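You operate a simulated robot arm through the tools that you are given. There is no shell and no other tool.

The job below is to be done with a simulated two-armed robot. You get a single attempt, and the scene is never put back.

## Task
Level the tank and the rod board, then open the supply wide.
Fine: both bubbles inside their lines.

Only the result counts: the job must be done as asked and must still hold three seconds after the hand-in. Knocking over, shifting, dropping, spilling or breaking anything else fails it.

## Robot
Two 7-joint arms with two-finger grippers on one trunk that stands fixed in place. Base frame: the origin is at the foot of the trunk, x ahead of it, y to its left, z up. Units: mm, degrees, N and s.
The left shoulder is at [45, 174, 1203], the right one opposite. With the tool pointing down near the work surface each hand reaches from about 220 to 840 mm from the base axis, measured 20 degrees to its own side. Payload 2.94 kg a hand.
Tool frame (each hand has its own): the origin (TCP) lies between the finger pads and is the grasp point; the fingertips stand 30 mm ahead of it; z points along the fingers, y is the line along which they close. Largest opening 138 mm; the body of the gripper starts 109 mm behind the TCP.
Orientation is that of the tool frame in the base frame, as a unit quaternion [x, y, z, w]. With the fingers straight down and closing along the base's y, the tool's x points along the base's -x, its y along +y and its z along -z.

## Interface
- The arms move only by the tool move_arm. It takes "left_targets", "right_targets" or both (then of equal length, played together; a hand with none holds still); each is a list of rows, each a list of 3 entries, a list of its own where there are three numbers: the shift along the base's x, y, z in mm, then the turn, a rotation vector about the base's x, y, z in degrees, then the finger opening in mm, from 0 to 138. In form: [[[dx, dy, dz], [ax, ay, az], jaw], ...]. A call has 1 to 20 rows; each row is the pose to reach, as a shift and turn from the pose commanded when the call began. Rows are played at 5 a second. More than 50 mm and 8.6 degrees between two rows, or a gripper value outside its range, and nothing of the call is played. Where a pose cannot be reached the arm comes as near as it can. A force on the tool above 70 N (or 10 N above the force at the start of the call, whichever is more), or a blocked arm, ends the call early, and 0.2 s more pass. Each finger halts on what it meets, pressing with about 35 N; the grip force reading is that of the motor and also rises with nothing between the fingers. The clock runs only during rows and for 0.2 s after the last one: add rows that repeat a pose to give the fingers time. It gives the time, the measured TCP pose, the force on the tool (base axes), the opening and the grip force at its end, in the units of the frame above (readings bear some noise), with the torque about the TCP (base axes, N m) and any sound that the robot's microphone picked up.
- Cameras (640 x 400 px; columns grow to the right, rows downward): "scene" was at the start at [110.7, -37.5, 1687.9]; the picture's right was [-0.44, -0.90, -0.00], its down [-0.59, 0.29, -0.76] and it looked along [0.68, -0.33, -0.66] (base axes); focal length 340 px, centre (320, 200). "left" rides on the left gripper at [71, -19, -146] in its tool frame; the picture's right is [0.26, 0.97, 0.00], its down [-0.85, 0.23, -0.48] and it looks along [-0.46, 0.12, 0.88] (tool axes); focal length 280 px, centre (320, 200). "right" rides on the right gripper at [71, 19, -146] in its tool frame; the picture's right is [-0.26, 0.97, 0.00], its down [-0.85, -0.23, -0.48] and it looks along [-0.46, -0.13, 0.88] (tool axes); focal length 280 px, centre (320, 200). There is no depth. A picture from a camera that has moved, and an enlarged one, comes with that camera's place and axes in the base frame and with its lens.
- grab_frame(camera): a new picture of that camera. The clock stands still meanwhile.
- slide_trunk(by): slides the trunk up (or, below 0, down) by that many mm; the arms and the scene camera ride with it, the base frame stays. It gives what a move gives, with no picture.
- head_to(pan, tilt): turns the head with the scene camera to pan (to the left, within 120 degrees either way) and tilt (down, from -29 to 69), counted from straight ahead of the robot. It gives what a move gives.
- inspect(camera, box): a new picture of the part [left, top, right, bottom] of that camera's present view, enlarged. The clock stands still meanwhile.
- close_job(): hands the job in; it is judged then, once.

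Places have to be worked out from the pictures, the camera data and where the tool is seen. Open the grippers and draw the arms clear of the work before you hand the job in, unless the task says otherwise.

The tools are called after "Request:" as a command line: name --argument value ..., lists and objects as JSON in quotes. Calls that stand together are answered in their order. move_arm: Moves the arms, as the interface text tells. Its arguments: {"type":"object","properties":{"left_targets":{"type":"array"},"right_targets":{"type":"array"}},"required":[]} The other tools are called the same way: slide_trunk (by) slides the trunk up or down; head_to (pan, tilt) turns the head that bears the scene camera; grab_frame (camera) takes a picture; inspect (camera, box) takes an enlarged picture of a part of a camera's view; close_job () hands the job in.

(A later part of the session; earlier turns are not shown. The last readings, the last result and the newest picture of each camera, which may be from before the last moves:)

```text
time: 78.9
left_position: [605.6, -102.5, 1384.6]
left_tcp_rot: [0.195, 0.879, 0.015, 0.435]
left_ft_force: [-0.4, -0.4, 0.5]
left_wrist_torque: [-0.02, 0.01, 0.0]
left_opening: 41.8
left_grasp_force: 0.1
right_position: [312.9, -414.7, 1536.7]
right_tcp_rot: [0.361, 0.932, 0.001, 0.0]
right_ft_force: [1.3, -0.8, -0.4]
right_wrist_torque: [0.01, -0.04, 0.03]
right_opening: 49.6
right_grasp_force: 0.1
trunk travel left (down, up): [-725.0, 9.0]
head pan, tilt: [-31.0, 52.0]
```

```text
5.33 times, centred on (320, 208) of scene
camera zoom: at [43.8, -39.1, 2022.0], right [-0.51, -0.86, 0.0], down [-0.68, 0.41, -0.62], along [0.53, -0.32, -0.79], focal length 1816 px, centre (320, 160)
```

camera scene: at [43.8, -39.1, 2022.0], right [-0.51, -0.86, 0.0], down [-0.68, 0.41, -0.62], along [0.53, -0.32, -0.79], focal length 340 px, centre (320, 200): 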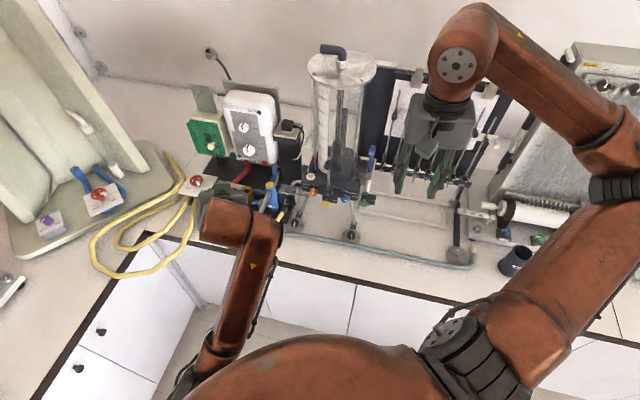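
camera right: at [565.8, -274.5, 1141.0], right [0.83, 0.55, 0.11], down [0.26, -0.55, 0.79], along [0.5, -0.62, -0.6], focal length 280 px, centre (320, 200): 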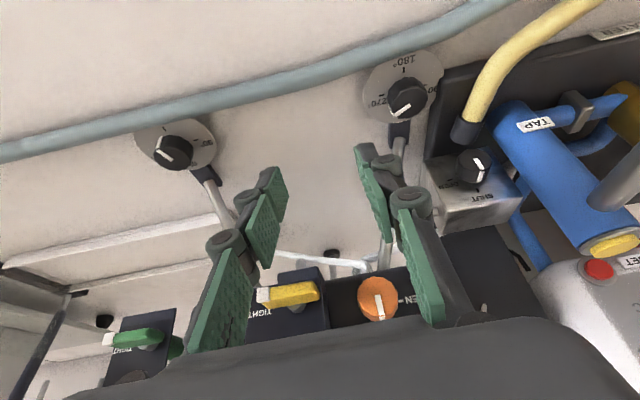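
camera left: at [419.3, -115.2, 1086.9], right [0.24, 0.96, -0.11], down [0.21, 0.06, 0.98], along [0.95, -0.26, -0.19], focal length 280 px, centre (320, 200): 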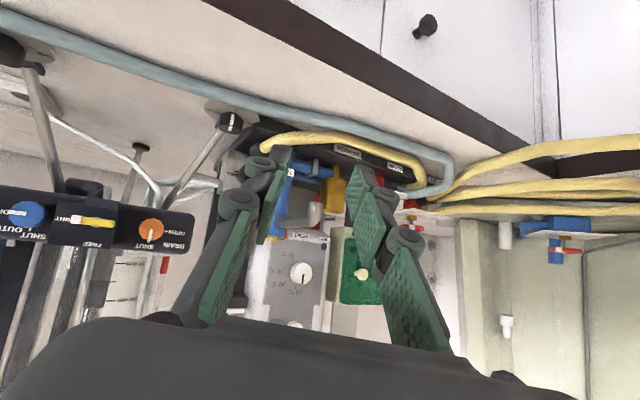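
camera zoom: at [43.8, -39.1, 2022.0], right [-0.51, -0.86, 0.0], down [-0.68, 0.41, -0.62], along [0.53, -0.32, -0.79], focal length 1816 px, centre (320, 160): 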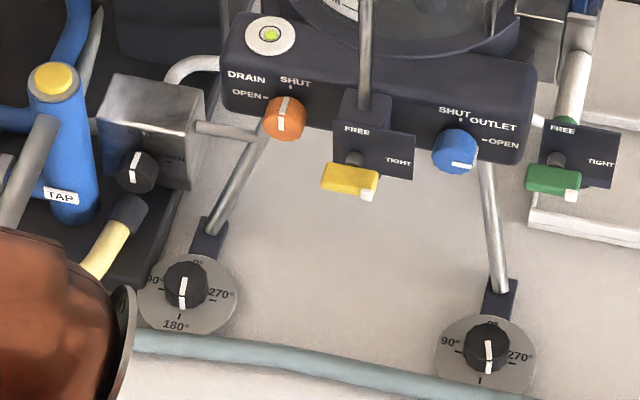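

Request:
inspect --camera "scene" --box '[298, 168, 322, 186]'

Request:
inspect --camera "scene" --box '[425, 200, 485, 280]'

```text
16.00 times, centred on (310, 177) of scene
camera zoom: at [43.8, -39.1, 2022.0], right [-0.51, -0.86, 0.0], down [-0.68, 0.41, -0.62], along [0.53, -0.32, -0.79], focal length 5449 px, centre (480, 568)
```

zoom: 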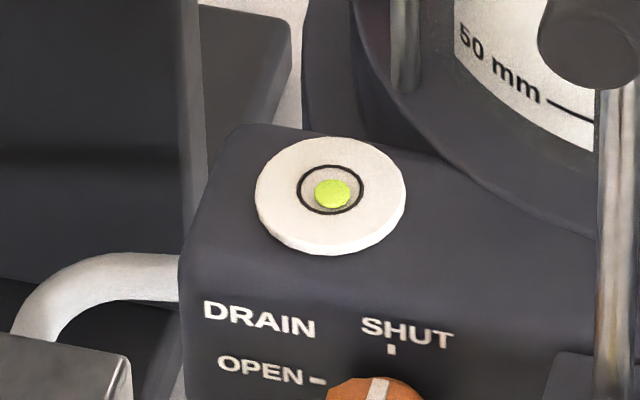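

```text
5.00 times, centred on (455, 240) of scene
camera zoom: at [43.8, -39.1, 2022.0], right [-0.51, -0.86, 0.0], down [-0.68, 0.41, -0.62], along [0.53, -0.32, -0.79], focal length 1703 px, centre (-355, 0)
```

zoom: 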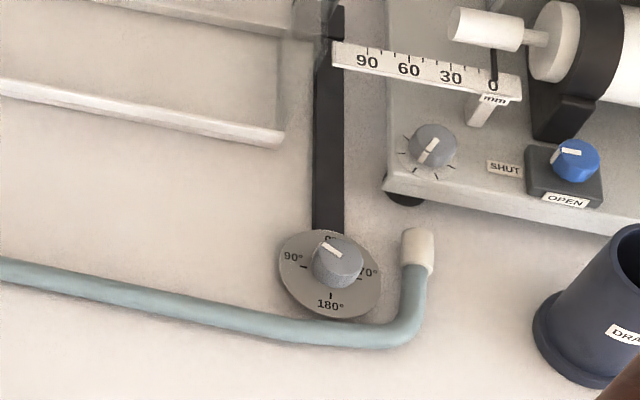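

From here the bubble reads (+2, +6) px true offset of a ~13 px margin: inside, but I will trim it with the right foot. First I un-fold the left arm (less tilt, further left), since its elbow rests on the robot's body.

Request:
move_arm --left_targets '[[[0, 10, 5], [2.3, 4.5, 0], 42], [[0, 25, 10], [4.6, 8.9, 0], 42], [[0, 45, 15], [6.8, 13.4, 0], 42], [[0, 65, 20], [9.1, 17.8, 0], 42], [[-10, 90, 25], [11.4, 22.3, 0], 42], [[-20, 120, 30], [13.6, 26.7, 0], 42], [[-30, 150, 30], [13.6, 26.7, 0], 42], [[-40, 180, 30], [13.6, 26.7, 0], 42], [[-50, 210, 30], [13.6, 26.7, 0], 42]]'

Request:
grab_frame --camera "scene"

```text
time: 81.1
left_position: [639.5, 40.0, 1346.1]
left_tcp_rot: [0.225, 0.952, 0.028, 0.205]
left_ft_force: [-1.0, -0.1, -0.1]
left_wrist_torque: [0.02, -0.02, 0.01]
left_opening: 41.9
left_grasp_force: 0.1
left hand out of reach, approached as far as the arm can: row 4, 5, 6, 7, 8, 9
right_position: [311.4, -415.0, 1537.1]
right_tcp_rot: [0.36, 0.933, 0.001, 0.0]
right_ft_force: [-0.2, -0.3, 0.5]
right_wrist_torque: [0.0, 0.0, -0.03]
right_opening: 50.0
right_grasp_force: 0.1
trunk travel left (down, up): [-725.0, 9.0]
head pan, tilt: [-31.0, 52.0]
stopped in row 9 (left hand): the arm was blocked; the commanded pose is now the measured one
```

```text
taken
camera scene: at [43.3, -39.3, 2022.1], right [-0.51, -0.86, 0.0], down [-0.68, 0.41, -0.62], along [0.53, -0.32, -0.79], focal length 340 px, centre (320, 200)
```

scene: 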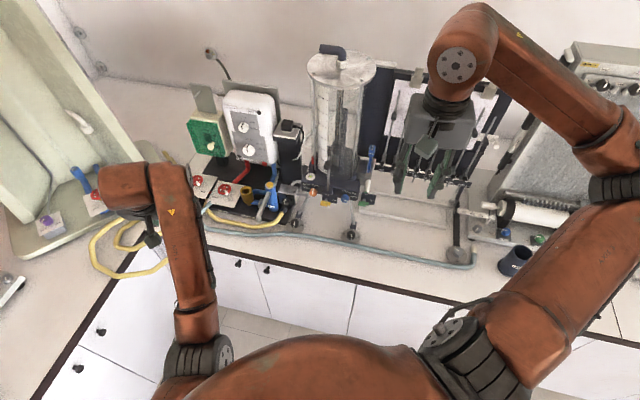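

The left arm is in a cramped posture (elbow tucked). I raise the left hand straight up relative to the trunk, finishing the un-tilt, to free the elbow.

Request:
move_arm --left_targets '[[[0, 0, 30], [0, 0, 0], 42], [[0, 0, 60], [2, 4, 0], 42], [[0, 0, 95], [4, 8, 0], 42], [[0, 0, 130], [6, 12, 0], 42], [[0, 0, 165], [8, 16, 0], 42], [[0, 0, 200], [10, 20, 0], 42], [[0, 0, 235], [10, 20, 0], 42]]'

Request:
grab_frame --camera "scene"

```text
time: 82.7
left_position: [637.4, 35.9, 1577.9]
left_tcp_rot: [0.244, 0.967, 0.069, 0.014]
left_ft_force: [1.1, -0.3, -0.7]
left_wrist_torque: [-0.03, 0.05, 0.01]
left_opening: 42.0
left_grasp_force: 0.1
left hand out of reach, approached as far as the arm can: row 1, 2, 3, 4, 5, 6
right_position: [313.9, -414.3, 1536.4]
right_tcp_rot: [0.36, 0.933, 0.001, 0.0]
right_ft_force: [0.2, 0.9, -0.6]
right_wrist_torque: [-0.01, 0.03, 0.02]
right_opening: 49.8
right_grasp_force: 0.0
trunk travel left (down, up): [-725.0, 9.0]
head pan, tilt: [-31.0, 52.0]
```

```text
taken
camera scene: at [45.4, -38.4, 2022.0], right [-0.52, -0.86, 0.0], down [-0.68, 0.41, -0.61], along [0.53, -0.32, -0.79], focal length 340 px, centre (320, 200)
```

scene: 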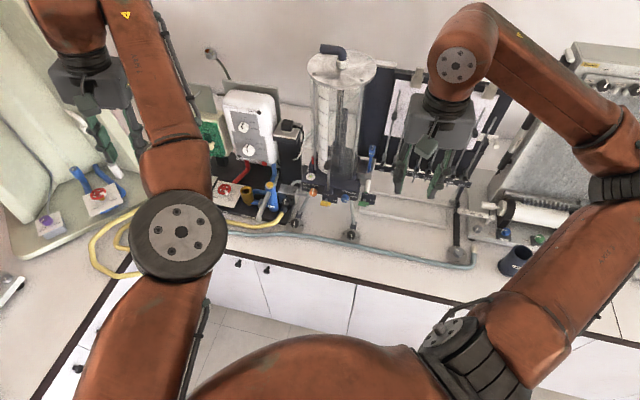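

The arm is free again. I draw the left hand back and to the left into its former parking region, then lower the trunk.

Request:
move_arm --left_targets '[[[-25, 33, 0], [0, 0, 0], 42], [[-50, 66, 0], [0, 0, 0], 42], [[-75, 99, 0], [0, 0, 0], 42], [[-100, 132, 0], [0, 0, 0], 42], [[-125, 165, -20], [0, 0, 0], 42], [[-150, 198, -40], [0, 0, 0], 42], [[-175, 220, -60], [0, 0, 0], 42], [[-200, 240, -80], [0, 0, 0], 42]]'

Request:
grab_frame --camera "scene"

```text
time: 84.5
left_position: [438.1, 276.9, 1499.3]
left_tcp_rot: [0.243, 0.967, 0.069, 0.016]
left_ft_force: [0.0, 0.7, 0.6]
left_wrist_torque: [-0.01, 0.0, -0.02]
left_opening: 42.2
left_grasp_force: 0.0
right_position: [311.9, -412.9, 1536.5]
right_tcp_rot: [0.361, 0.932, 0.001, -0.001]
right_ft_force: [0.7, 0.5, 0.2]
right_wrist_torque: [-0.04, 0.05, 0.0]
right_opening: 50.1
right_grasp_force: 0.1
trunk travel left (down, up): [-725.0, 9.0]
head pan, tilt: [-31.0, 52.0]
```

```text
taken
camera scene: at [43.2, -38.0, 2022.1], right [-0.51, -0.86, 0.0], down [-0.68, 0.41, -0.62], along [0.53, -0.32, -0.79], focal length 340 px, centre (320, 200)
```

scene: 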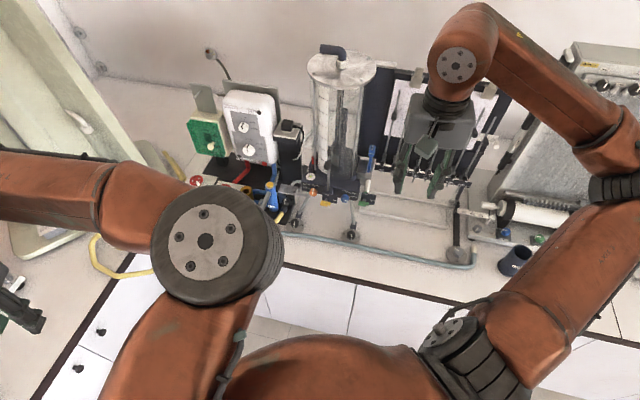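

Left hand is safely parked. I lower the trunk back and re-aim the head.

Request:
slide_trunk --by -350

Request:
head_to --pan -35 --tilt 45

Request:
grab_frame --camera "scene"

```text
time: 87.9
left_position: [438.3, 275.2, 1148.7]
left_tcp_rot: [0.244, 0.967, 0.069, 0.015]
left_ft_force: [-0.5, -0.4, -0.6]
left_wrist_torque: [-0.01, -0.04, -0.02]
left_opening: 41.9
left_grasp_force: 0.0
right_position: [312.6, -414.3, 1186.0]
right_tcp_rot: [0.361, 0.933, 0.001, -0.001]
right_ft_force: [0.0, -0.3, 0.3]
right_wrist_torque: [-0.02, 0.03, 0.02]
right_opening: 49.8
right_grasp_force: 0.1
trunk travel left (down, up): [-375.0, 359.0]
head pan, tilt: [-31.0, 52.0]
```

```text
time: 88.6
left_position: [438.5, 275.8, 1148.3]
left_tcp_rot: [0.244, 0.967, 0.069, 0.015]
left_ft_force: [-0.4, -1.1, -0.1]
left_wrist_torque: [0.01, -0.01, -0.01]
left_opening: 42.1
left_grasp_force: 0.1
right_position: [312.1, -412.9, 1187.7]
right_tcp_rot: [0.361, 0.932, 0.002, 0.0]
right_ft_force: [0.7, 1.1, 0.0]
right_wrist_torque: [-0.05, 0.03, -0.03]
right_opening: 49.8
right_grasp_force: 0.1
trunk travel left (down, up): [-375.0, 359.0]
head pan, tilt: [-35.0, 45.0]
```

```text
taken
camera scene: at [101.3, -46.8, 1681.9], right [-0.57, -0.82, 0.0], down [-0.58, 0.41, -0.71], along [0.58, -0.4, -0.71], focal length 340 px, centre (320, 200)
```

scene: 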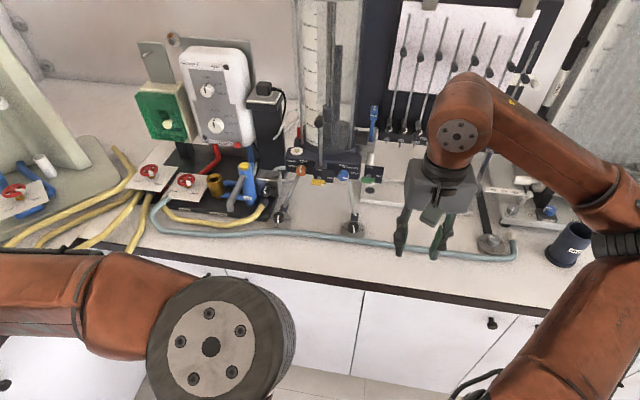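

Now the right hand goes back to the right tank foot by the earlier safe route: in front of the bench controls, tilt 25°, then hover over the knob at (572,-492).

Request:
move_arm --right_targets '[[[36, -6, -28.6], [0, 0, 0], 48], [[72, -12, -57.2], [0, 0, 0], 48], [[107, -18, -85.8], [0, 0, 0], 48], [[143, -24, -114.4], [0, 0, 0], 48], [[178, -30, -143], [0, 0, 0], 48], [[213.8, -36, -171.5], [0, 0, 0], 48], [[213.8, -36, -171.5], [-4.2, -4.6, 0], 48], [[213.8, -36, -171.5], [-8.4, -9.2, 0], 48], [[213.8, -36, -171.5], [-12.7, -13.9, 0], 48], [[213.8, -36, -171.5], [-16.9, -18.5, 0], 48], [[233, -54, -186], [-16.9, -18.5, 0], 48], [[252.6, -71.3, -201.5], [-16.9, -18.5, 0], 48], [[252.6, -71.3, -201.5], [-16.9, -18.5, 0], 48]]'

Request:
inspect --camera "right" --box '[220, 60, 420, 220]'

Request:
grab_frame --camera "scene"

```text
time: 91.4
left_position: [437.7, 275.9, 1149.5]
left_tcp_rot: [0.244, 0.967, 0.069, 0.015]
left_ft_force: [-0.5, 0.0, 0.5]
left_wrist_torque: [-0.04, 0.01, 0.0]
left_opening: 42.0
left_grasp_force: 0.3
right_position: [565.0, -485.7, 984.9]
right_tcp_rot: [0.352, 0.911, -0.077, 0.201]
right_ft_force: [-1.1, -0.1, 0.3]
right_wrist_torque: [0.0, -0.02, 0.04]
right_opening: 48.0
right_grasp_force: 0.0
trunk travel left (down, up): [-375.0, 359.0]
head pan, tilt: [-35.0, 45.0]
```

```text
2.50 times, centred on (320, 140) of right
camera zoom: at [485.5, -386.9, 1088.8], right [0.82, 0.55, 0.11], down [0.26, -0.55, 0.79], along [0.5, -0.62, -0.6], focal length 701 px, centre (320, 350)
```

zoom: 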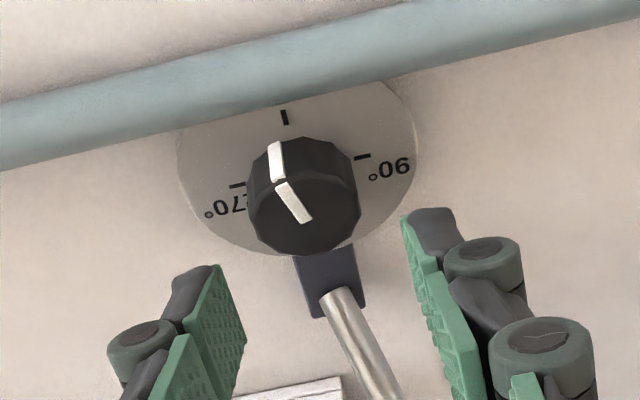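

```text
taken
camera scene: at [100.8, -46.3, 1682.0], right [-0.57, -0.82, 0.0], down [-0.58, 0.41, -0.71], along [0.58, -0.41, -0.71], focal length 340 px, centre (320, 200)
```

scene: 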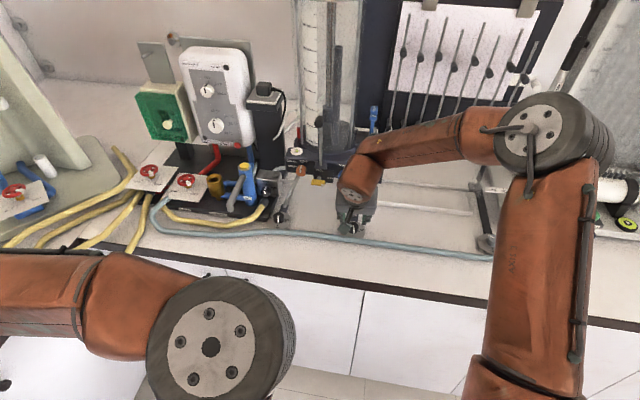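

Aligned. I descend, close on the right knob and turn it 16° clockwise, then check the bubble.

Request:
move_arm --right_targets '[[[0, 0, -16], [0, 0, 4], 48], [[-0.9, -0.7, -32.4], [0, 0, 8], 48], [[-0.9, -0.7, -32.4], [0, 0, 8], 36], [[-0.9, -0.7, -32.4], [0, 0, 8], 25], [[-0.9, -0.7, -32.4], [0, 0, 8], 25], [[-0.9, -0.7, -32.4], [0, 0, 8], 25], [[0, 0.4, -32.4], [0, 0, 0], 25], [[0.9, 1.3, -32.4], [0, 0, -8], 25], [[0.9, 1.3, -32.4], [0, 0, -8], 25]]'

Request:
inspect --camera "scene" --box '[285, 140, 325, 170]'

Request:
inspect --camera "right" --box '[220, 60, 420, 220]'

```text
time: 93.4
left_position: [438.6, 275.3, 1149.2]
left_tcp_rot: [0.244, 0.967, 0.069, 0.015]
left_ft_force: [-0.1, -0.1, 0.6]
left_wrist_torque: [0.02, 0.01, 0.03]
left_opening: 42.1
left_grasp_force: 0.1
right_position: [565.7, -485.5, 951.8]
right_tcp_rot: [0.415, 0.884, -0.092, 0.196]
right_ft_force: [1.1, -7.4, 1.7]
right_wrist_torque: [-0.16, -0.03, -0.03]
right_opening: 30.8
right_grasp_force: 45.2
trunk travel left (down, up): [-375.0, 359.0]
head pan, tilt: [-35.0, 45.0]
```

```text
13.33 times, centred on (305, 155) of scene
camera zoom: at [101.4, -47.9, 1681.9], right [-0.57, -0.82, 0.0], down [-0.58, 0.41, -0.71], along [0.58, -0.4, -0.71], focal length 4540 px, centre (520, 800)
```

zoom: 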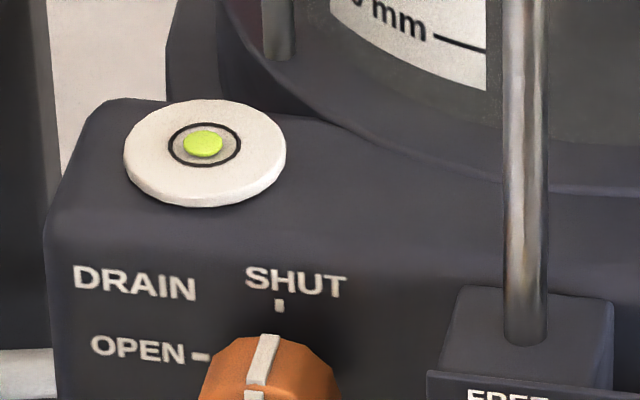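

```text
2.50 times, centred on (320, 140) of right
camera zoom: at [500.7, -376.1, 1055.8], right [0.89, 0.43, 0.11], down [0.18, -0.59, 0.79], along [0.41, -0.69, -0.6], focal length 701 px, centre (320, 350)
```

zoom: 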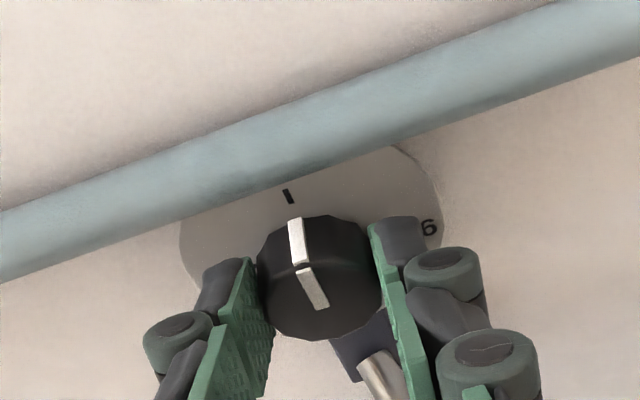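

The tank bubble is now centred in its ring. I release, rise, back off and carry the right hand along the front of the bench to a hover over the rod board's foot knob near (307,-775).

Request:
move_arm --right_targets '[[[0, 0, 0], [0, 0, 0], 48], [[0, 0, 0], [0, 0, 0], 48], [[0, 0, 30], [0, 0, 0], 48], [[0, 0, 60], [0, 0, 0], 48], [[-33, 30, 60], [0, 0, 0], 48], [[-58.5, -4.5, 60], [0, 0, -1.9], 48], [[-84, -39, 60], [0, 0, -3.8], 48], [[-109.5, -73.5, 60], [0, 0, -5.7], 48], [[-135, -108, 60], [0, 0, -7.6], 48], [[-160.5, -142.5, 60], [0, 0, -9.5], 48], [[-186, -177, 60], [0, 0, -11.4], 48], [[-211.5, -211.5, 60], [0, 0, -13.3], 48], [[-237, -246, 60], [0, 0, -15.2], 48], [[-262.5, -280.5, 60], [0, 0, -17], 48], [[-262.5, -280.5, 60], [0, 0, -17], 48]]'

Request:
grab_frame --camera "right"

Request:
grab_frame --camera "scene"

Request:
inspect --camera "scene" --box '[285, 140, 325, 170]'

```text
time: 96.6
left_position: [438.8, 276.4, 1148.7]
left_tcp_rot: [0.244, 0.967, 0.069, 0.014]
left_ft_force: [-0.2, 0.3, -0.4]
left_wrist_torque: [-0.01, 0.01, 0.0]
left_opening: 42.0
left_grasp_force: 0.0
right_position: [305.0, -765.6, 1014.4]
right_tcp_rot: [0.541, 0.813, -0.12, 0.18]
right_ft_force: [-0.2, 0.2, -0.9]
right_wrist_torque: [0.01, -0.02, 0.01]
right_opening: 47.9
right_grasp_force: 0.0
trunk travel left (down, up): [-375.0, 359.0]
head pan, tilt: [-35.0, 45.0]
```

```text
taken
camera right: at [274.1, -641.5, 1117.6], right [0.98, 0.15, 0.11], down [0.01, -0.61, 0.79], along [0.19, -0.77, -0.6], focal length 280 px, centre (320, 200)
```

right: 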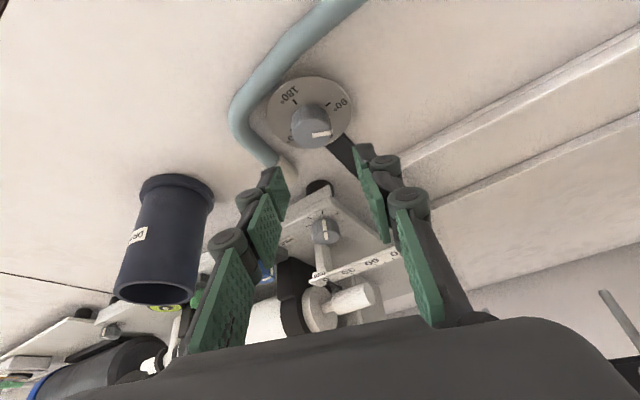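

```text
taken
camera scene: at [101.8, -46.4, 1681.9], right [-0.57, -0.82, 0.0], down [-0.58, 0.41, -0.71], along [0.58, -0.41, -0.71], focal length 340 px, centre (320, 200)
```

scene: 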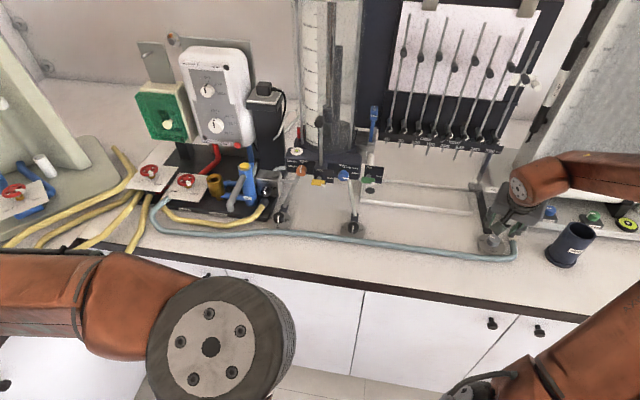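

```text
13.33 times, centred on (305, 155) of scene
camera zoom: at [101.8, -46.4, 1681.9], right [-0.57, -0.82, 0.0], down [-0.58, 0.41, -0.71], along [0.58, -0.41, -0.71], focal length 4540 px, centre (520, 800)
```

zoom: 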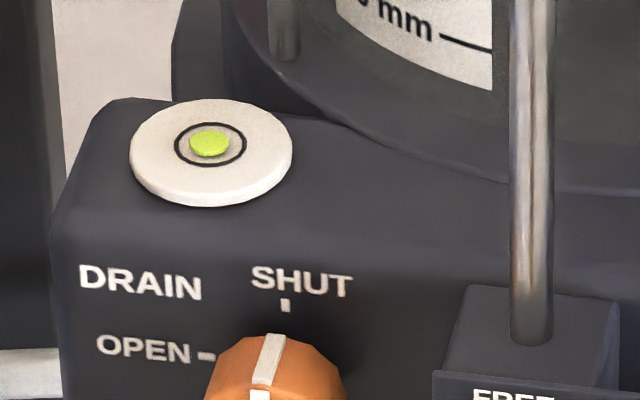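

The tank bubble stays centred. Now the board foot: I zoom in on its grey knob, the hose end beside it, and the board's bubble.

Request:
inspect --camera "right" --box '[210, 50, 410, 210]'

Request:
inspect --camera "scene" --box '[460, 190, 550, 280]'

Request:
head_to --pan -45 --tilt 38

Request:
grab_frame --camera "scene"

```text
2.50 times, centred on (310, 130) of right
camera zoom: at [274.1, -641.5, 1117.6], right [0.98, 0.15, 0.11], down [0.01, -0.61, 0.79], along [0.19, -0.77, -0.6], focal length 701 px, centre (345, 375)
```

zoom: 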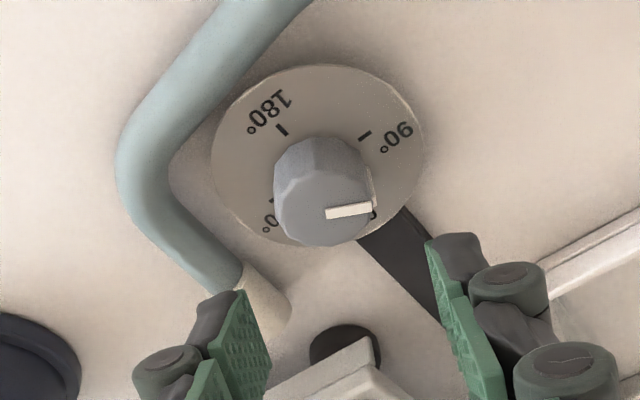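

```text
4.44 times, centred on (505, 235) of scene
camera zoom: at [101.8, -46.4, 1681.9], right [-0.57, -0.82, 0.0], down [-0.58, 0.41, -0.71], along [0.58, -0.41, -0.71], focal length 1514 px, centre (-502, 44)
```

zoom: 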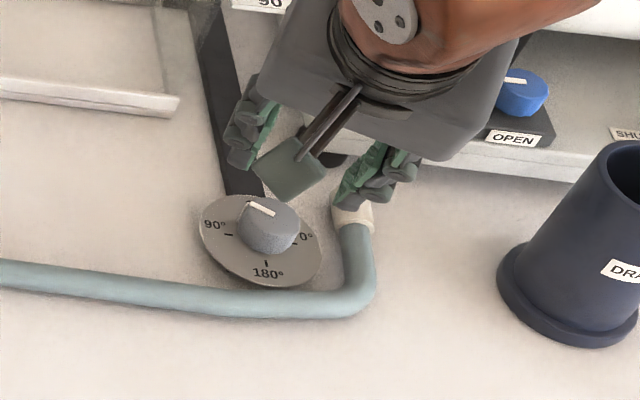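

```text
time: 97.3
left_position: [437.5, 274.8, 1149.7]
left_tcp_rot: [0.245, 0.967, 0.07, 0.014]
left_ft_force: [0.3, 0.0, -0.3]
left_wrist_torque: [0.03, 0.02, 0.01]
left_opening: 42.0
left_grasp_force: 0.1
right_position: [305.0, -764.9, 1012.2]
right_tcp_rot: [0.541, 0.813, -0.117, 0.18]
right_ft_force: [-0.6, -1.1, -0.1]
right_wrist_torque: [0.0, -0.01, -0.03]
right_opening: 47.7
right_grasp_force: 0.1
trunk travel left (down, up): [-375.0, 359.0]
head pan, tilt: [-45.0, 38.0]
```

```text
taken
camera scene: at [95.7, -61.5, 1692.2], right [-0.71, -0.71, 0.0], down [-0.44, 0.44, -0.79], along [0.56, -0.56, -0.62], focal length 340 px, centre (320, 200)
```

scene: 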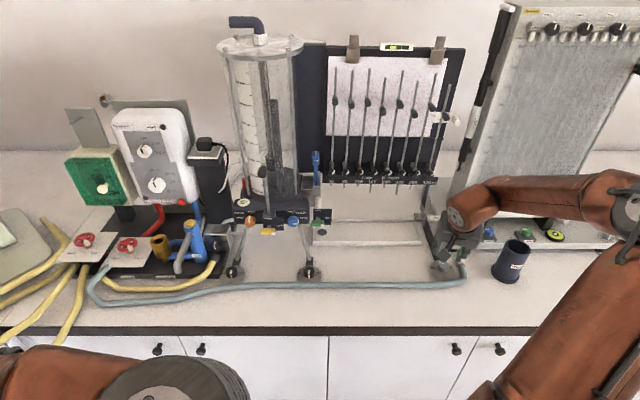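

The board knob axis is ≈(309,-780.5), top ≈941, disc ≈916, pointer ≈50°; the hose lies ~35-45 mm to its right. Its bubble is left, so I need to raise this end (CCW). I swing to 15° more clockwise for a CCW stroke, narrow the fingers to 42 mm and descend to z≈965.

Request:
move_arm --right_targets '[[[1.5, -2.7, 0], [0, 0, -7.5], 42], [[3, -5.5, 0], [0, 0, -15], 42], [[3, -5.5, -24], [0, 0, -15], 42], [[3, -5.5, -47], [0, 0, -15], 42], [[3, -5.5, -47], [0, 0, -15], 42]]'

Request:
inspect --camera "right" --box '[220, 70, 420, 230]'

Request:
inspect --camera "scene" --box '[370, 30, 430, 70]'

Request:
inspect --camera "scene" --box '[410, 200, 500, 300]'

```text
time: 98.5
left_position: [438.7, 275.5, 1148.5]
left_tcp_rot: [0.243, 0.967, 0.068, 0.016]
left_ft_force: [-0.6, 0.3, 0.6]
left_wrist_torque: [0.0, 0.0, 0.0]
left_opening: 42.0
left_grasp_force: 0.1
right_position: [306.6, -770.0, 965.7]
right_tcp_rot: [0.642, 0.735, -0.141, 0.163]
right_ft_force: [-0.1, 0.4, 0.2]
right_wrist_torque: [-0.02, -0.02, -0.01]
right_opening: 42.2
right_grasp_force: 0.0
trunk travel left (down, up): [-375.0, 359.0]
head pan, tilt: [-45.0, 38.0]
```

```text
2.50 times, centred on (320, 150) of right
camera zoom: at [309.0, -643.0, 1069.6], right [0.99, -0.11, 0.11], down [-0.15, -0.59, 0.79], along [-0.02, -0.8, -0.6], focal length 701 px, centre (320, 325)
```

zoom: 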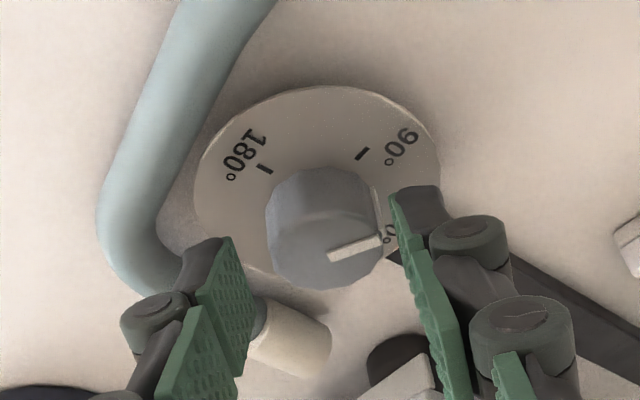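

```text
10.00 times, centred on (400, 50) of scene
camera zoom: at [95.3, -60.9, 1692.3], right [-0.71, -0.71, 0.0], down [-0.44, 0.44, -0.79], along [0.56, -0.56, -0.62], focal length 3405 px, centre (-480, 1700)
```

zoom: 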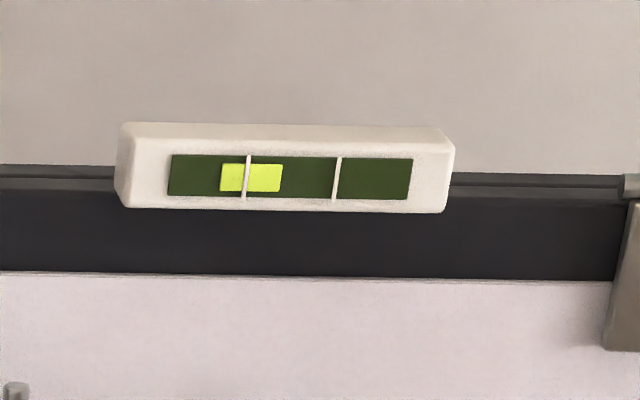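

```text
4.00 times, centred on (455, 250) of scene
camera zoom: at [95.3, -60.9, 1692.3], right [-0.71, -0.71, 0.0], down [-0.44, 0.44, -0.79], along [0.56, -0.56, -0.62], focal length 1362 px, centre (-220, 0)
```

zoom: 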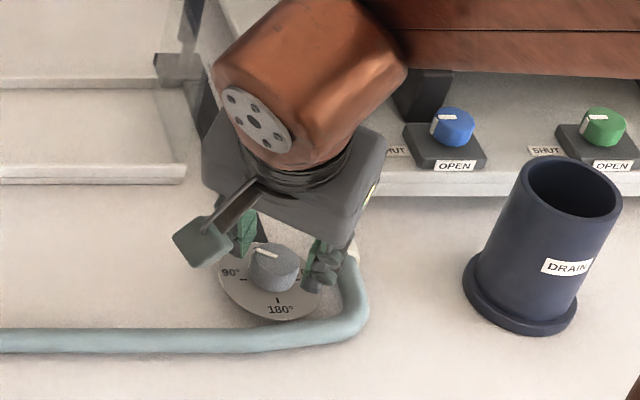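

The knob is ~3 mm to the image-right of the finger mid-line. I correct by 2.6 mm, descend to z≈953 and close on it.

Request:
move_arm --right_targets '[[[2.6, -0.5, 0], [0, 0, 0], 42], [[2.6, -0.5, -7], [0, 0, 0], 42], [[2.6, -0.5, -12.7], [0, 0, 0], 42], [[2.6, -0.5, -12.7], [0, 0, 0], 42]]'

Request:
inspect --camera "right" --box '[220, 70, 420, 230]'

```text
time: 99.5
left_position: [438.1, 275.4, 1149.2]
left_tcp_rot: [0.244, 0.967, 0.069, 0.015]
left_ft_force: [0.6, -0.1, -0.3]
left_wrist_torque: [-0.01, -0.02, 0.02]
left_opening: 42.2
left_grasp_force: 0.0
right_position: [309.2, -770.4, 953.1]
right_tcp_rot: [0.642, 0.735, -0.142, 0.163]
right_ft_force: [0.3, 0.0, -0.1]
right_wrist_torque: [0.0, 0.01, 0.01]
right_opening: 41.7
right_grasp_force: 0.1
trunk travel left (down, up): [-375.0, 359.0]
head pan, tilt: [-45.0, 38.0]
```

```text
2.50 times, centred on (320, 150) of right
camera zoom: at [311.3, -643.3, 1056.3], right [0.99, -0.11, 0.11], down [-0.15, -0.59, 0.79], along [-0.02, -0.8, -0.6], focal length 701 px, centre (320, 325)
```

zoom: 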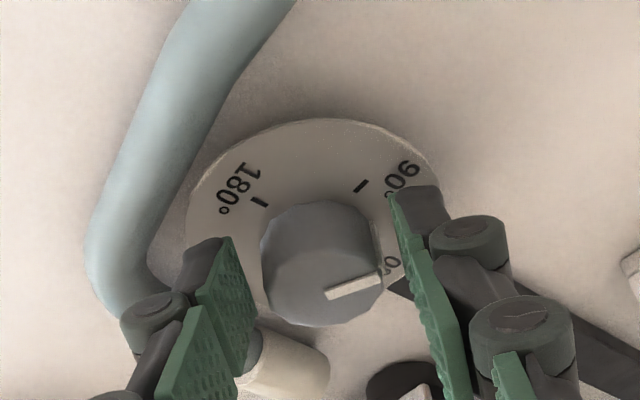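

Centred. I close and turn the grey knob CCW by 24° first, then check the board's bubble.

Request:
move_arm --right_targets '[[[0, 0, 0], [0, 0, 0], 33], [[0, 0, 0], [0, 0, 0], 25], [[0, 0, 0], [0, 0, 0], 25], [[0, 0, 0], [0, 0, 0], 25], [[-1.3, -0.3, 0], [0, 0, 8], 25], [[-2.6, -0.7, 0], [0, 0, 16], 25], [[-3.8, -1.4, 0], [0, 0, 24], 25], [[-3.8, -1.4, 0], [0, 0, 24], 25]]'

Request:
inspect --camera "scene" --box '[370, 30, 430, 70]'

Request:
inspect --camera "right" --box '[220, 70, 420, 230]'

```text
time: 101.3
left_position: [437.2, 275.3, 1149.3]
left_tcp_rot: [0.244, 0.967, 0.07, 0.015]
left_ft_force: [0.9, 0.7, -0.3]
left_wrist_torque: [0.01, -0.01, 0.01]
left_opening: 42.2
left_grasp_force: 0.1
right_position: [302.1, -773.0, 953.1]
right_tcp_rot: [0.476, 0.853, -0.105, 0.189]
right_ft_force: [-12.8, -0.3, 1.2]
right_wrist_torque: [0.51, 0.34, -0.28]
right_opening: 30.9
right_grasp_force: 44.8
trunk travel left (down, up): [-375.0, 359.0]
head pan, tilt: [-45.0, 38.0]
```

```text
10.00 times, centred on (400, 50) of scene
camera zoom: at [93.8, -61.3, 1692.3], right [-0.71, -0.71, 0.0], down [-0.43, 0.44, -0.79], along [0.56, -0.56, -0.62], focal length 3405 px, centre (-480, 1700)
```

zoom: 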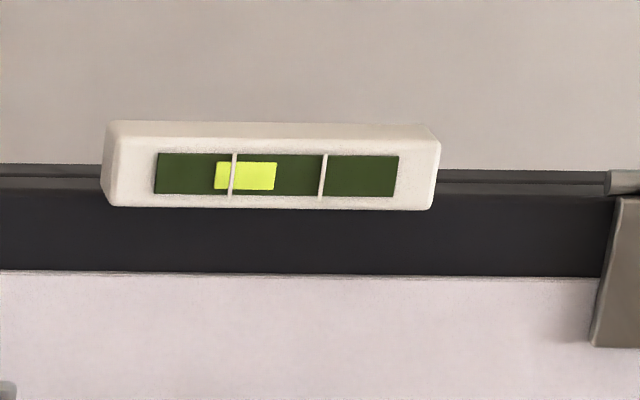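

```text
2.50 times, centred on (320, 150) of right
camera zoom: at [252.8, -656.1, 1056.2], right [0.95, 0.3, 0.11], down [0.1, -0.61, 0.79], along [0.31, -0.74, -0.6], focal length 701 px, centre (320, 325)
```

zoom: 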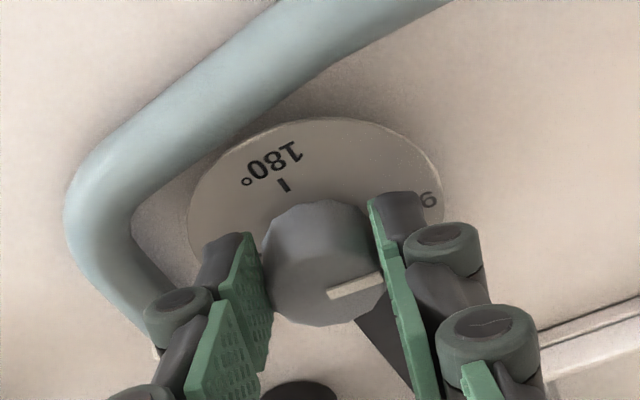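

CCW is right: the bubble moved from -40 to -32 px; about 100° more is needed. The side force shows the knob axis actually lies ~7 mm further ahead, about (311,-787), so I use that centre for the rest of this stroke (31° more).

Request:
move_arm --right_targets '[[[-3.1, -1.1, 0], [0, 0, 0], 25], [[-5.0, -2.4, 0], [0, 0, 8], 25], [[-6.7, -4.0, 0], [0, 0, 16], 25], [[-8.1, -5.8, 0], [0, 0, 24], 25], [[-9.1, -7.6, 0], [0, 0, 31], 25], [[-9.1, -7.6, 0], [0, 0, 31], 25]]'

Request:
inspect --camera "scene" --box '[370, 30, 430, 70]'

Request:
inspect --camera "right" --box '[220, 70, 420, 230]'

```text
time: 102.4
left_position: [434.4, 269.2, 1152.5]
left_tcp_rot: [0.251, 0.965, 0.07, 0.019]
left_ft_force: [-1.8, -2.6, 2.1]
left_wrist_torque: [0.17, -0.15, -0.01]
left_opening: 42.4
left_grasp_force: 0.1
right_position: [196.0, -797.8, 933.2]
right_tcp_rot: [0.34, 0.924, -0.116, 0.131]
right_ft_force: [-3.0, 19.6, 34.4]
right_wrist_torque: [1.25, -0.39, 0.27]
right_opening: 29.3
right_grasp_force: 3.0
right hand out of reach, approached as far as the arm can: row 4, 5
trunk travel left (down, up): [-375.0, 359.0]
head pan, tilt: [-45.0, 38.0]
stopped in row 5 (right hand): the force on the tool passed its limit at 136 N (the readings are from after the stop); the commanded pose is now the measured one
```

```text
10.00 times, centred on (400, 50) of scene
camera zoom: at [86.0, -61.3, 1693.2], right [-0.71, -0.7, 0.0], down [-0.43, 0.44, -0.79], along [0.56, -0.56, -0.61], focal length 3405 px, centre (-480, 1700)
```

zoom: 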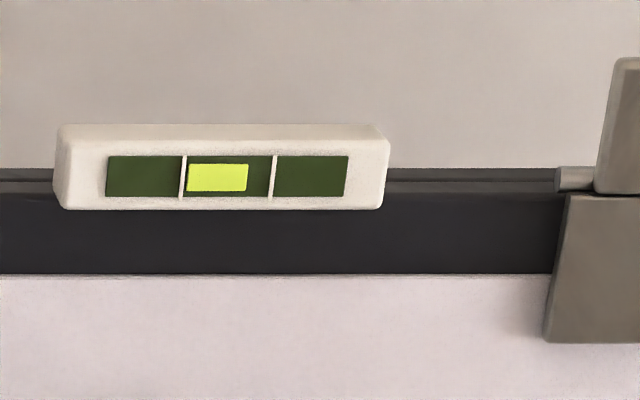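

```text
2.50 times, centred on (320, 150) of right
camera zoom: at [133.1, -697.9, 1046.8], right [0.83, 0.56, -0.04], down [0.39, -0.53, 0.75], along [0.4, -0.63, -0.66], focal length 701 px, centre (320, 325)
```

zoom: 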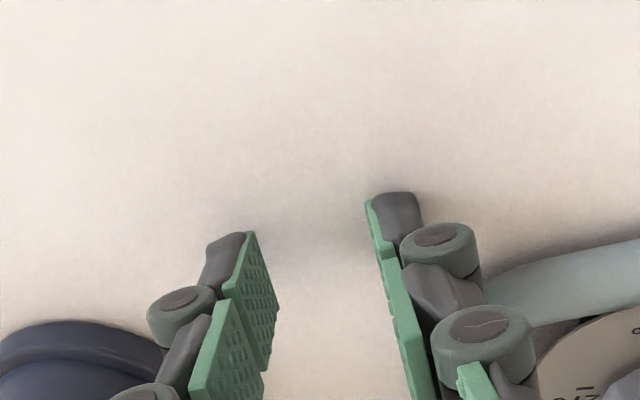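

The arm ran out of reach mid-stroke and the hand jerked off the knob to (196,-798). I look at the scene before moving anything.

Request:
grab_frame --camera "scene"

Request:
grab_frame --camera "right"

Request:
inspect --camera "scene" --box '[400, 190, 560, 320]'

```text
taken
camera scene: at [86.0, -61.3, 1693.2], right [-0.71, -0.7, 0.0], down [-0.43, 0.44, -0.79], along [0.56, -0.56, -0.61], focal length 340 px, centre (320, 200)
```

scene: 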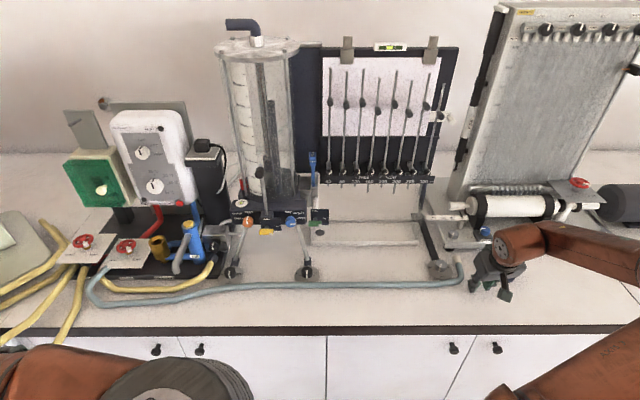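

```text
taken
camera right: at [133.1, -697.9, 1046.8], right [0.83, 0.56, -0.04], down [0.39, -0.53, 0.75], along [0.4, -0.63, -0.66], focal length 280 px, centre (320, 200)
```

right: 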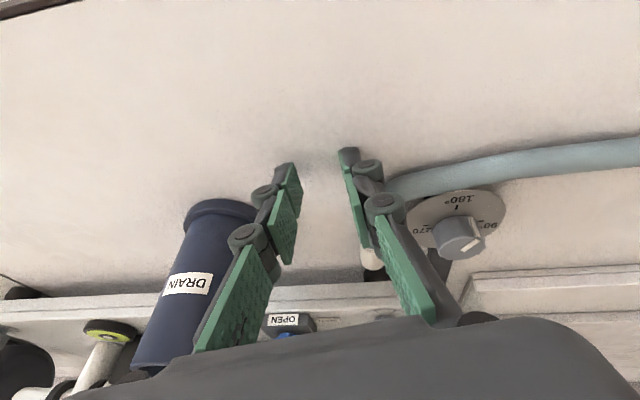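

```text
3.08 times, centred on (480, 255) of scene
camera zoom: at [86.0, -61.3, 1693.2], right [-0.71, -0.7, 0.0], down [-0.43, 0.44, -0.79], along [0.56, -0.56, -0.61], focal length 1048 px, centre (-172, 31)
```

zoom: 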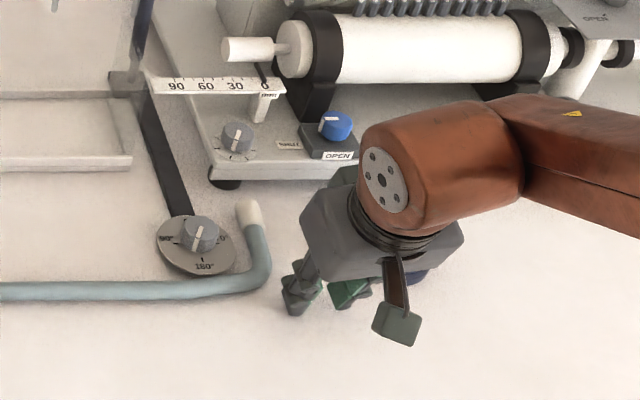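

Nothing looks toppled: the fingertips are pressing on the bare bench between the hose end and the DRAIN cup. I lift the hand straight up with the jaw unchanged.

Request:
move_arm --right_targets '[[[0, 0, 10], [0, 0, 0], 29], [[0, 0, 25], [0, 0, 0], 29], [[0, 0, 45], [0, 0, 0], 29], [[0, 0, 70], [0, 0, 0], 29], [[0, 0, 95], [0, 0, 0], 29]]'

Request:
grab_frame --camera "scene"

Request:
grab_frame --camera "right"

```text
time: 103.6
left_position: [441.2, 273.2, 1147.7]
left_tcp_rot: [0.249, 0.966, 0.069, 0.015]
left_ft_force: [-0.5, 0.3, 0.1]
left_wrist_torque: [-0.02, -0.01, 0.05]
left_opening: 42.4
left_grasp_force: 0.1
right_position: [202.4, -798.6, 1023.8]
right_tcp_rot: [0.338, 0.925, -0.122, 0.124]
right_ft_force: [-0.4, 0.9, 0.3]
right_wrist_torque: [0.01, 0.01, -0.02]
right_opening: 29.0
right_grasp_force: 0.1
trunk travel left (down, up): [-375.0, 359.0]
head pan, tilt: [-45.0, 38.0]
```

```text
taken
camera scene: at [96.2, -60.2, 1692.2], right [-0.71, -0.71, 0.0], down [-0.44, 0.43, -0.79], along [0.56, -0.56, -0.62], focal length 340 px, centre (320, 200)
```

scene: 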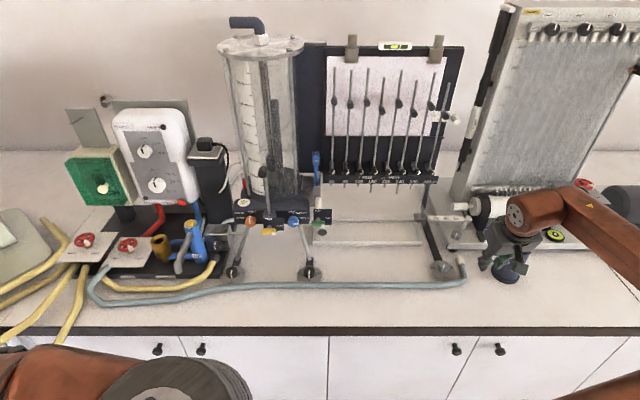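

```text
taken
camera right: at [141.7, -696.2, 1138.0], right [0.83, 0.56, -0.06], down [0.41, -0.53, 0.75], along [0.39, -0.64, -0.66], focal length 280 px, centre (320, 200)
```

right: 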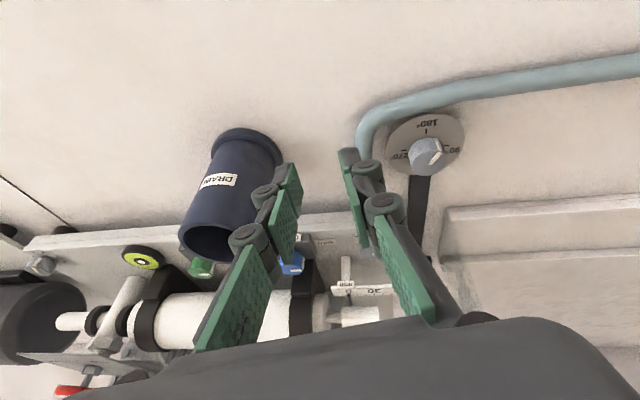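

The hand is free. I draw it back toward the robot to see whether anything was displaced.

Request:
move_arm --right_targets '[[[5, 20, 30], [0, 0, 0], 29], [[10, 55, 55], [0, 0, 0], 29], [[15, 95, 75], [0, 0, 0], 29], [[20, 135, 90], [0, 0, 0], 29], [[25, 175, 100], [0, 0, 0], 29], [[30, 215, 110], [0, 0, 0], 29], [[35, 255, 120], [0, 0, 0], 29]]'

Request:
grab_frame --camera "scene"

Request:
inspect --camera "scene" --box '[400, 190, 560, 320]'

Request:
inspect --camera "scene" --box '[370, 30, 430, 70]'

```text
time: 105.2
left_position: [439.3, 273.8, 1148.1]
left_tcp_rot: [0.248, 0.966, 0.069, 0.014]
left_ft_force: [-0.4, -0.1, 0.1]
left_wrist_torque: [-0.01, -0.01, 0.01]
left_opening: 41.7
left_grasp_force: 0.1
right_position: [235.5, -540.2, 1145.2]
right_tcp_rot: [0.337, 0.925, -0.12, 0.125]
right_ft_force: [0.1, -0.1, 0.2]
right_wrist_torque: [-0.04, 0.03, -0.01]
right_opening: 29.2
right_grasp_force: 0.0
right hand out of reach, approached as far as the arm can: row 2, 3, 4, 5
trunk travel left (down, up): [-375.0, 359.0]
head pan, tilt: [-45.0, 38.0]
```

```text
taken
camera scene: at [95.7, -59.1, 1692.3], right [-0.71, -0.71, 0.0], down [-0.44, 0.43, -0.79], along [0.56, -0.56, -0.62], focal length 340 px, centre (320, 200)
```

scene: 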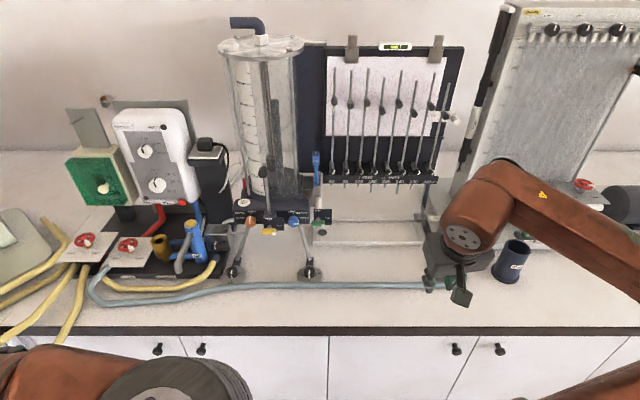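

```text
3.08 times, centred on (480, 255) of scene
camera zoom: at [95.7, -59.1, 1692.3], right [-0.71, -0.71, 0.0], down [-0.44, 0.43, -0.79], along [0.56, -0.56, -0.62], focal length 1048 px, centre (-172, 31)
```

zoom: 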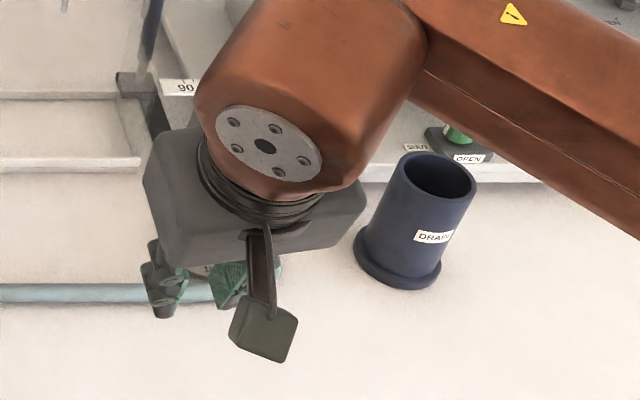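

```text
10.00 times, centred on (400, 50) of scene
camera zoom: at [95.7, -59.1, 1692.3], right [-0.71, -0.71, 0.0], down [-0.44, 0.43, -0.79], along [0.56, -0.56, -0.62], focal length 3405 px, centre (-480, 1700)
```

zoom: 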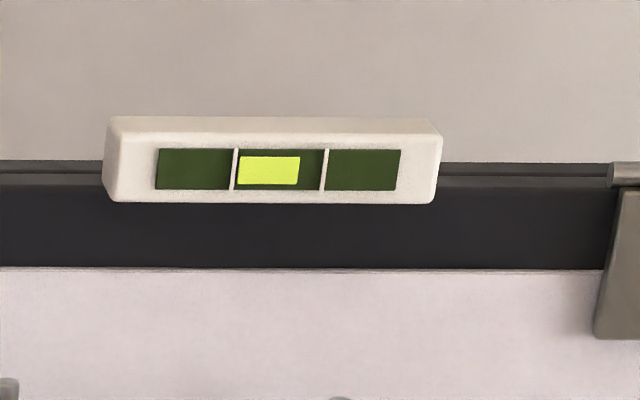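

The cup stands exactly where it was, and the board's bubble is now just inside its lines (-11 px of ±12.5). I move the hand to its parking place to see the knob and hose end.

Request:
move_arm --right_targets '[[[15, 25, 10], [0, 0, 0], 42], [[30, 50, 20], [0, 0, 0], 42], [[45, 75, 30], [0, 0, 0], 42], [[60, 100, 40], [0, 0, 0], 42], [[77, 126, 42], [0, 0, 0], 42], [[77, 126, 42], [0, 0, 0], 42]]'

Request:
grab_frame --camera "scene"

Request:
inspect --camera "scene" --box '[400, 190, 560, 320]'

```text
time: 106.6
left_position: [438.6, 273.4, 1147.8]
left_tcp_rot: [0.248, 0.966, 0.069, 0.014]
left_ft_force: [-0.1, -0.4, -0.4]
left_wrist_torque: [-0.01, -0.04, -0.02]
left_opening: 42.1
left_grasp_force: 0.0
right_position: [310.7, -416.6, 1185.4]
right_tcp_rot: [0.337, 0.925, -0.12, 0.125]
right_ft_force: [-0.3, 1.1, 0.1]
right_wrist_torque: [0.02, -0.03, 0.01]
right_opening: 42.3
right_grasp_force: 0.0
trunk travel left (down, up): [-375.0, 359.0]
head pan, tilt: [-45.0, 38.0]
```

```text
taken
camera scene: at [93.8, -61.0, 1692.4], right [-0.71, -0.71, 0.0], down [-0.43, 0.44, -0.79], along [0.56, -0.56, -0.62], focal length 340 px, centre (320, 200)
```

scene: 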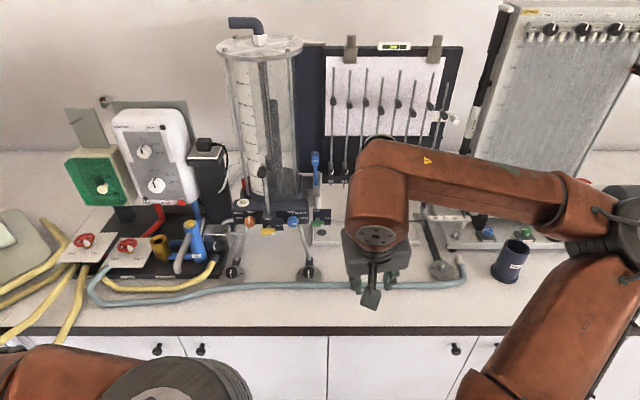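

```text
3.08 times, centred on (480, 255) of scene
camera zoom: at [93.8, -61.0, 1692.4], right [-0.71, -0.71, 0.0], down [-0.43, 0.44, -0.79], along [0.56, -0.56, -0.62], focal length 1048 px, centre (-172, 31)
```

zoom: 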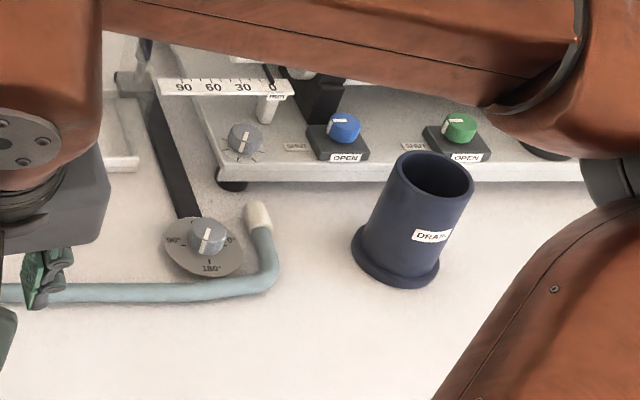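

Cup and hose end are at the same image positions as before, and the board too. I zoom in on the grey knob's pointer and both bubbles.

Request:
inspect --camera "scene" --box '[422, 250, 472, 290]'

Request:
inspect --camera "scene" --box '[370, 30, 430, 70]'

Request:
inspect --camera "scene" --box '[222, 185, 282, 235]'

```text
10.00 times, centred on (447, 270) of scene
camera zoom: at [93.8, -61.0, 1692.4], right [-0.71, -0.71, 0.0], down [-0.43, 0.44, -0.79], along [0.56, -0.56, -0.62], focal length 3405 px, centre (-950, -500)
```

zoom: 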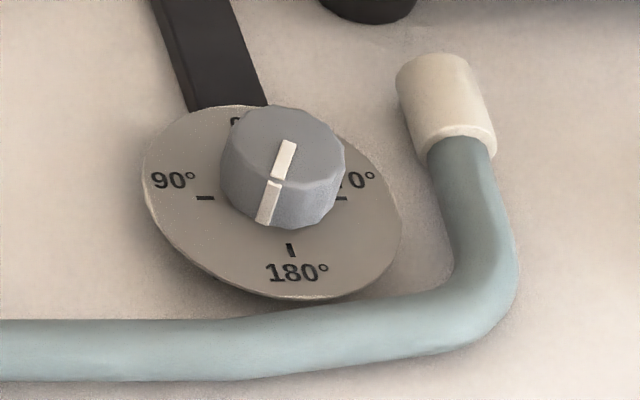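

```text
10.00 times, centred on (400, 50) of scene
camera zoom: at [93.8, -61.0, 1692.4], right [-0.71, -0.71, 0.0], down [-0.43, 0.44, -0.79], along [0.56, -0.56, -0.62], focal length 3405 px, centre (-480, 1700)
```

zoom: 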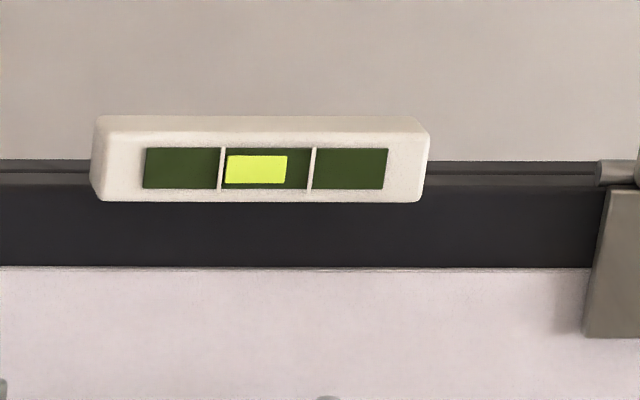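

```text
8.00 times, centred on (252, 210) of scene
camera zoom: at [93.8, -61.0, 1692.4], right [-0.71, -0.71, 0.0], down [-0.43, 0.44, -0.79], along [0.56, -0.56, -0.62], focal length 2724 px, centre (864, 120)
```

zoom: 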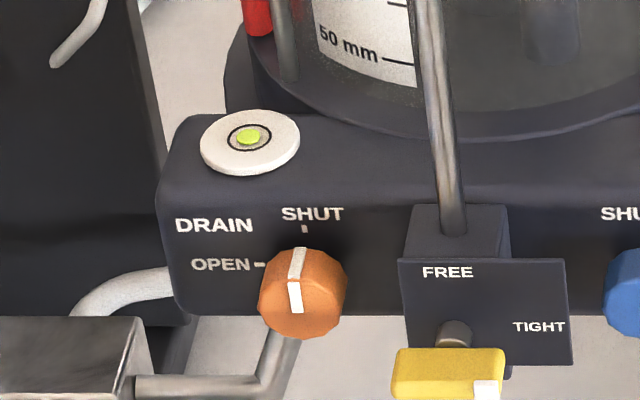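

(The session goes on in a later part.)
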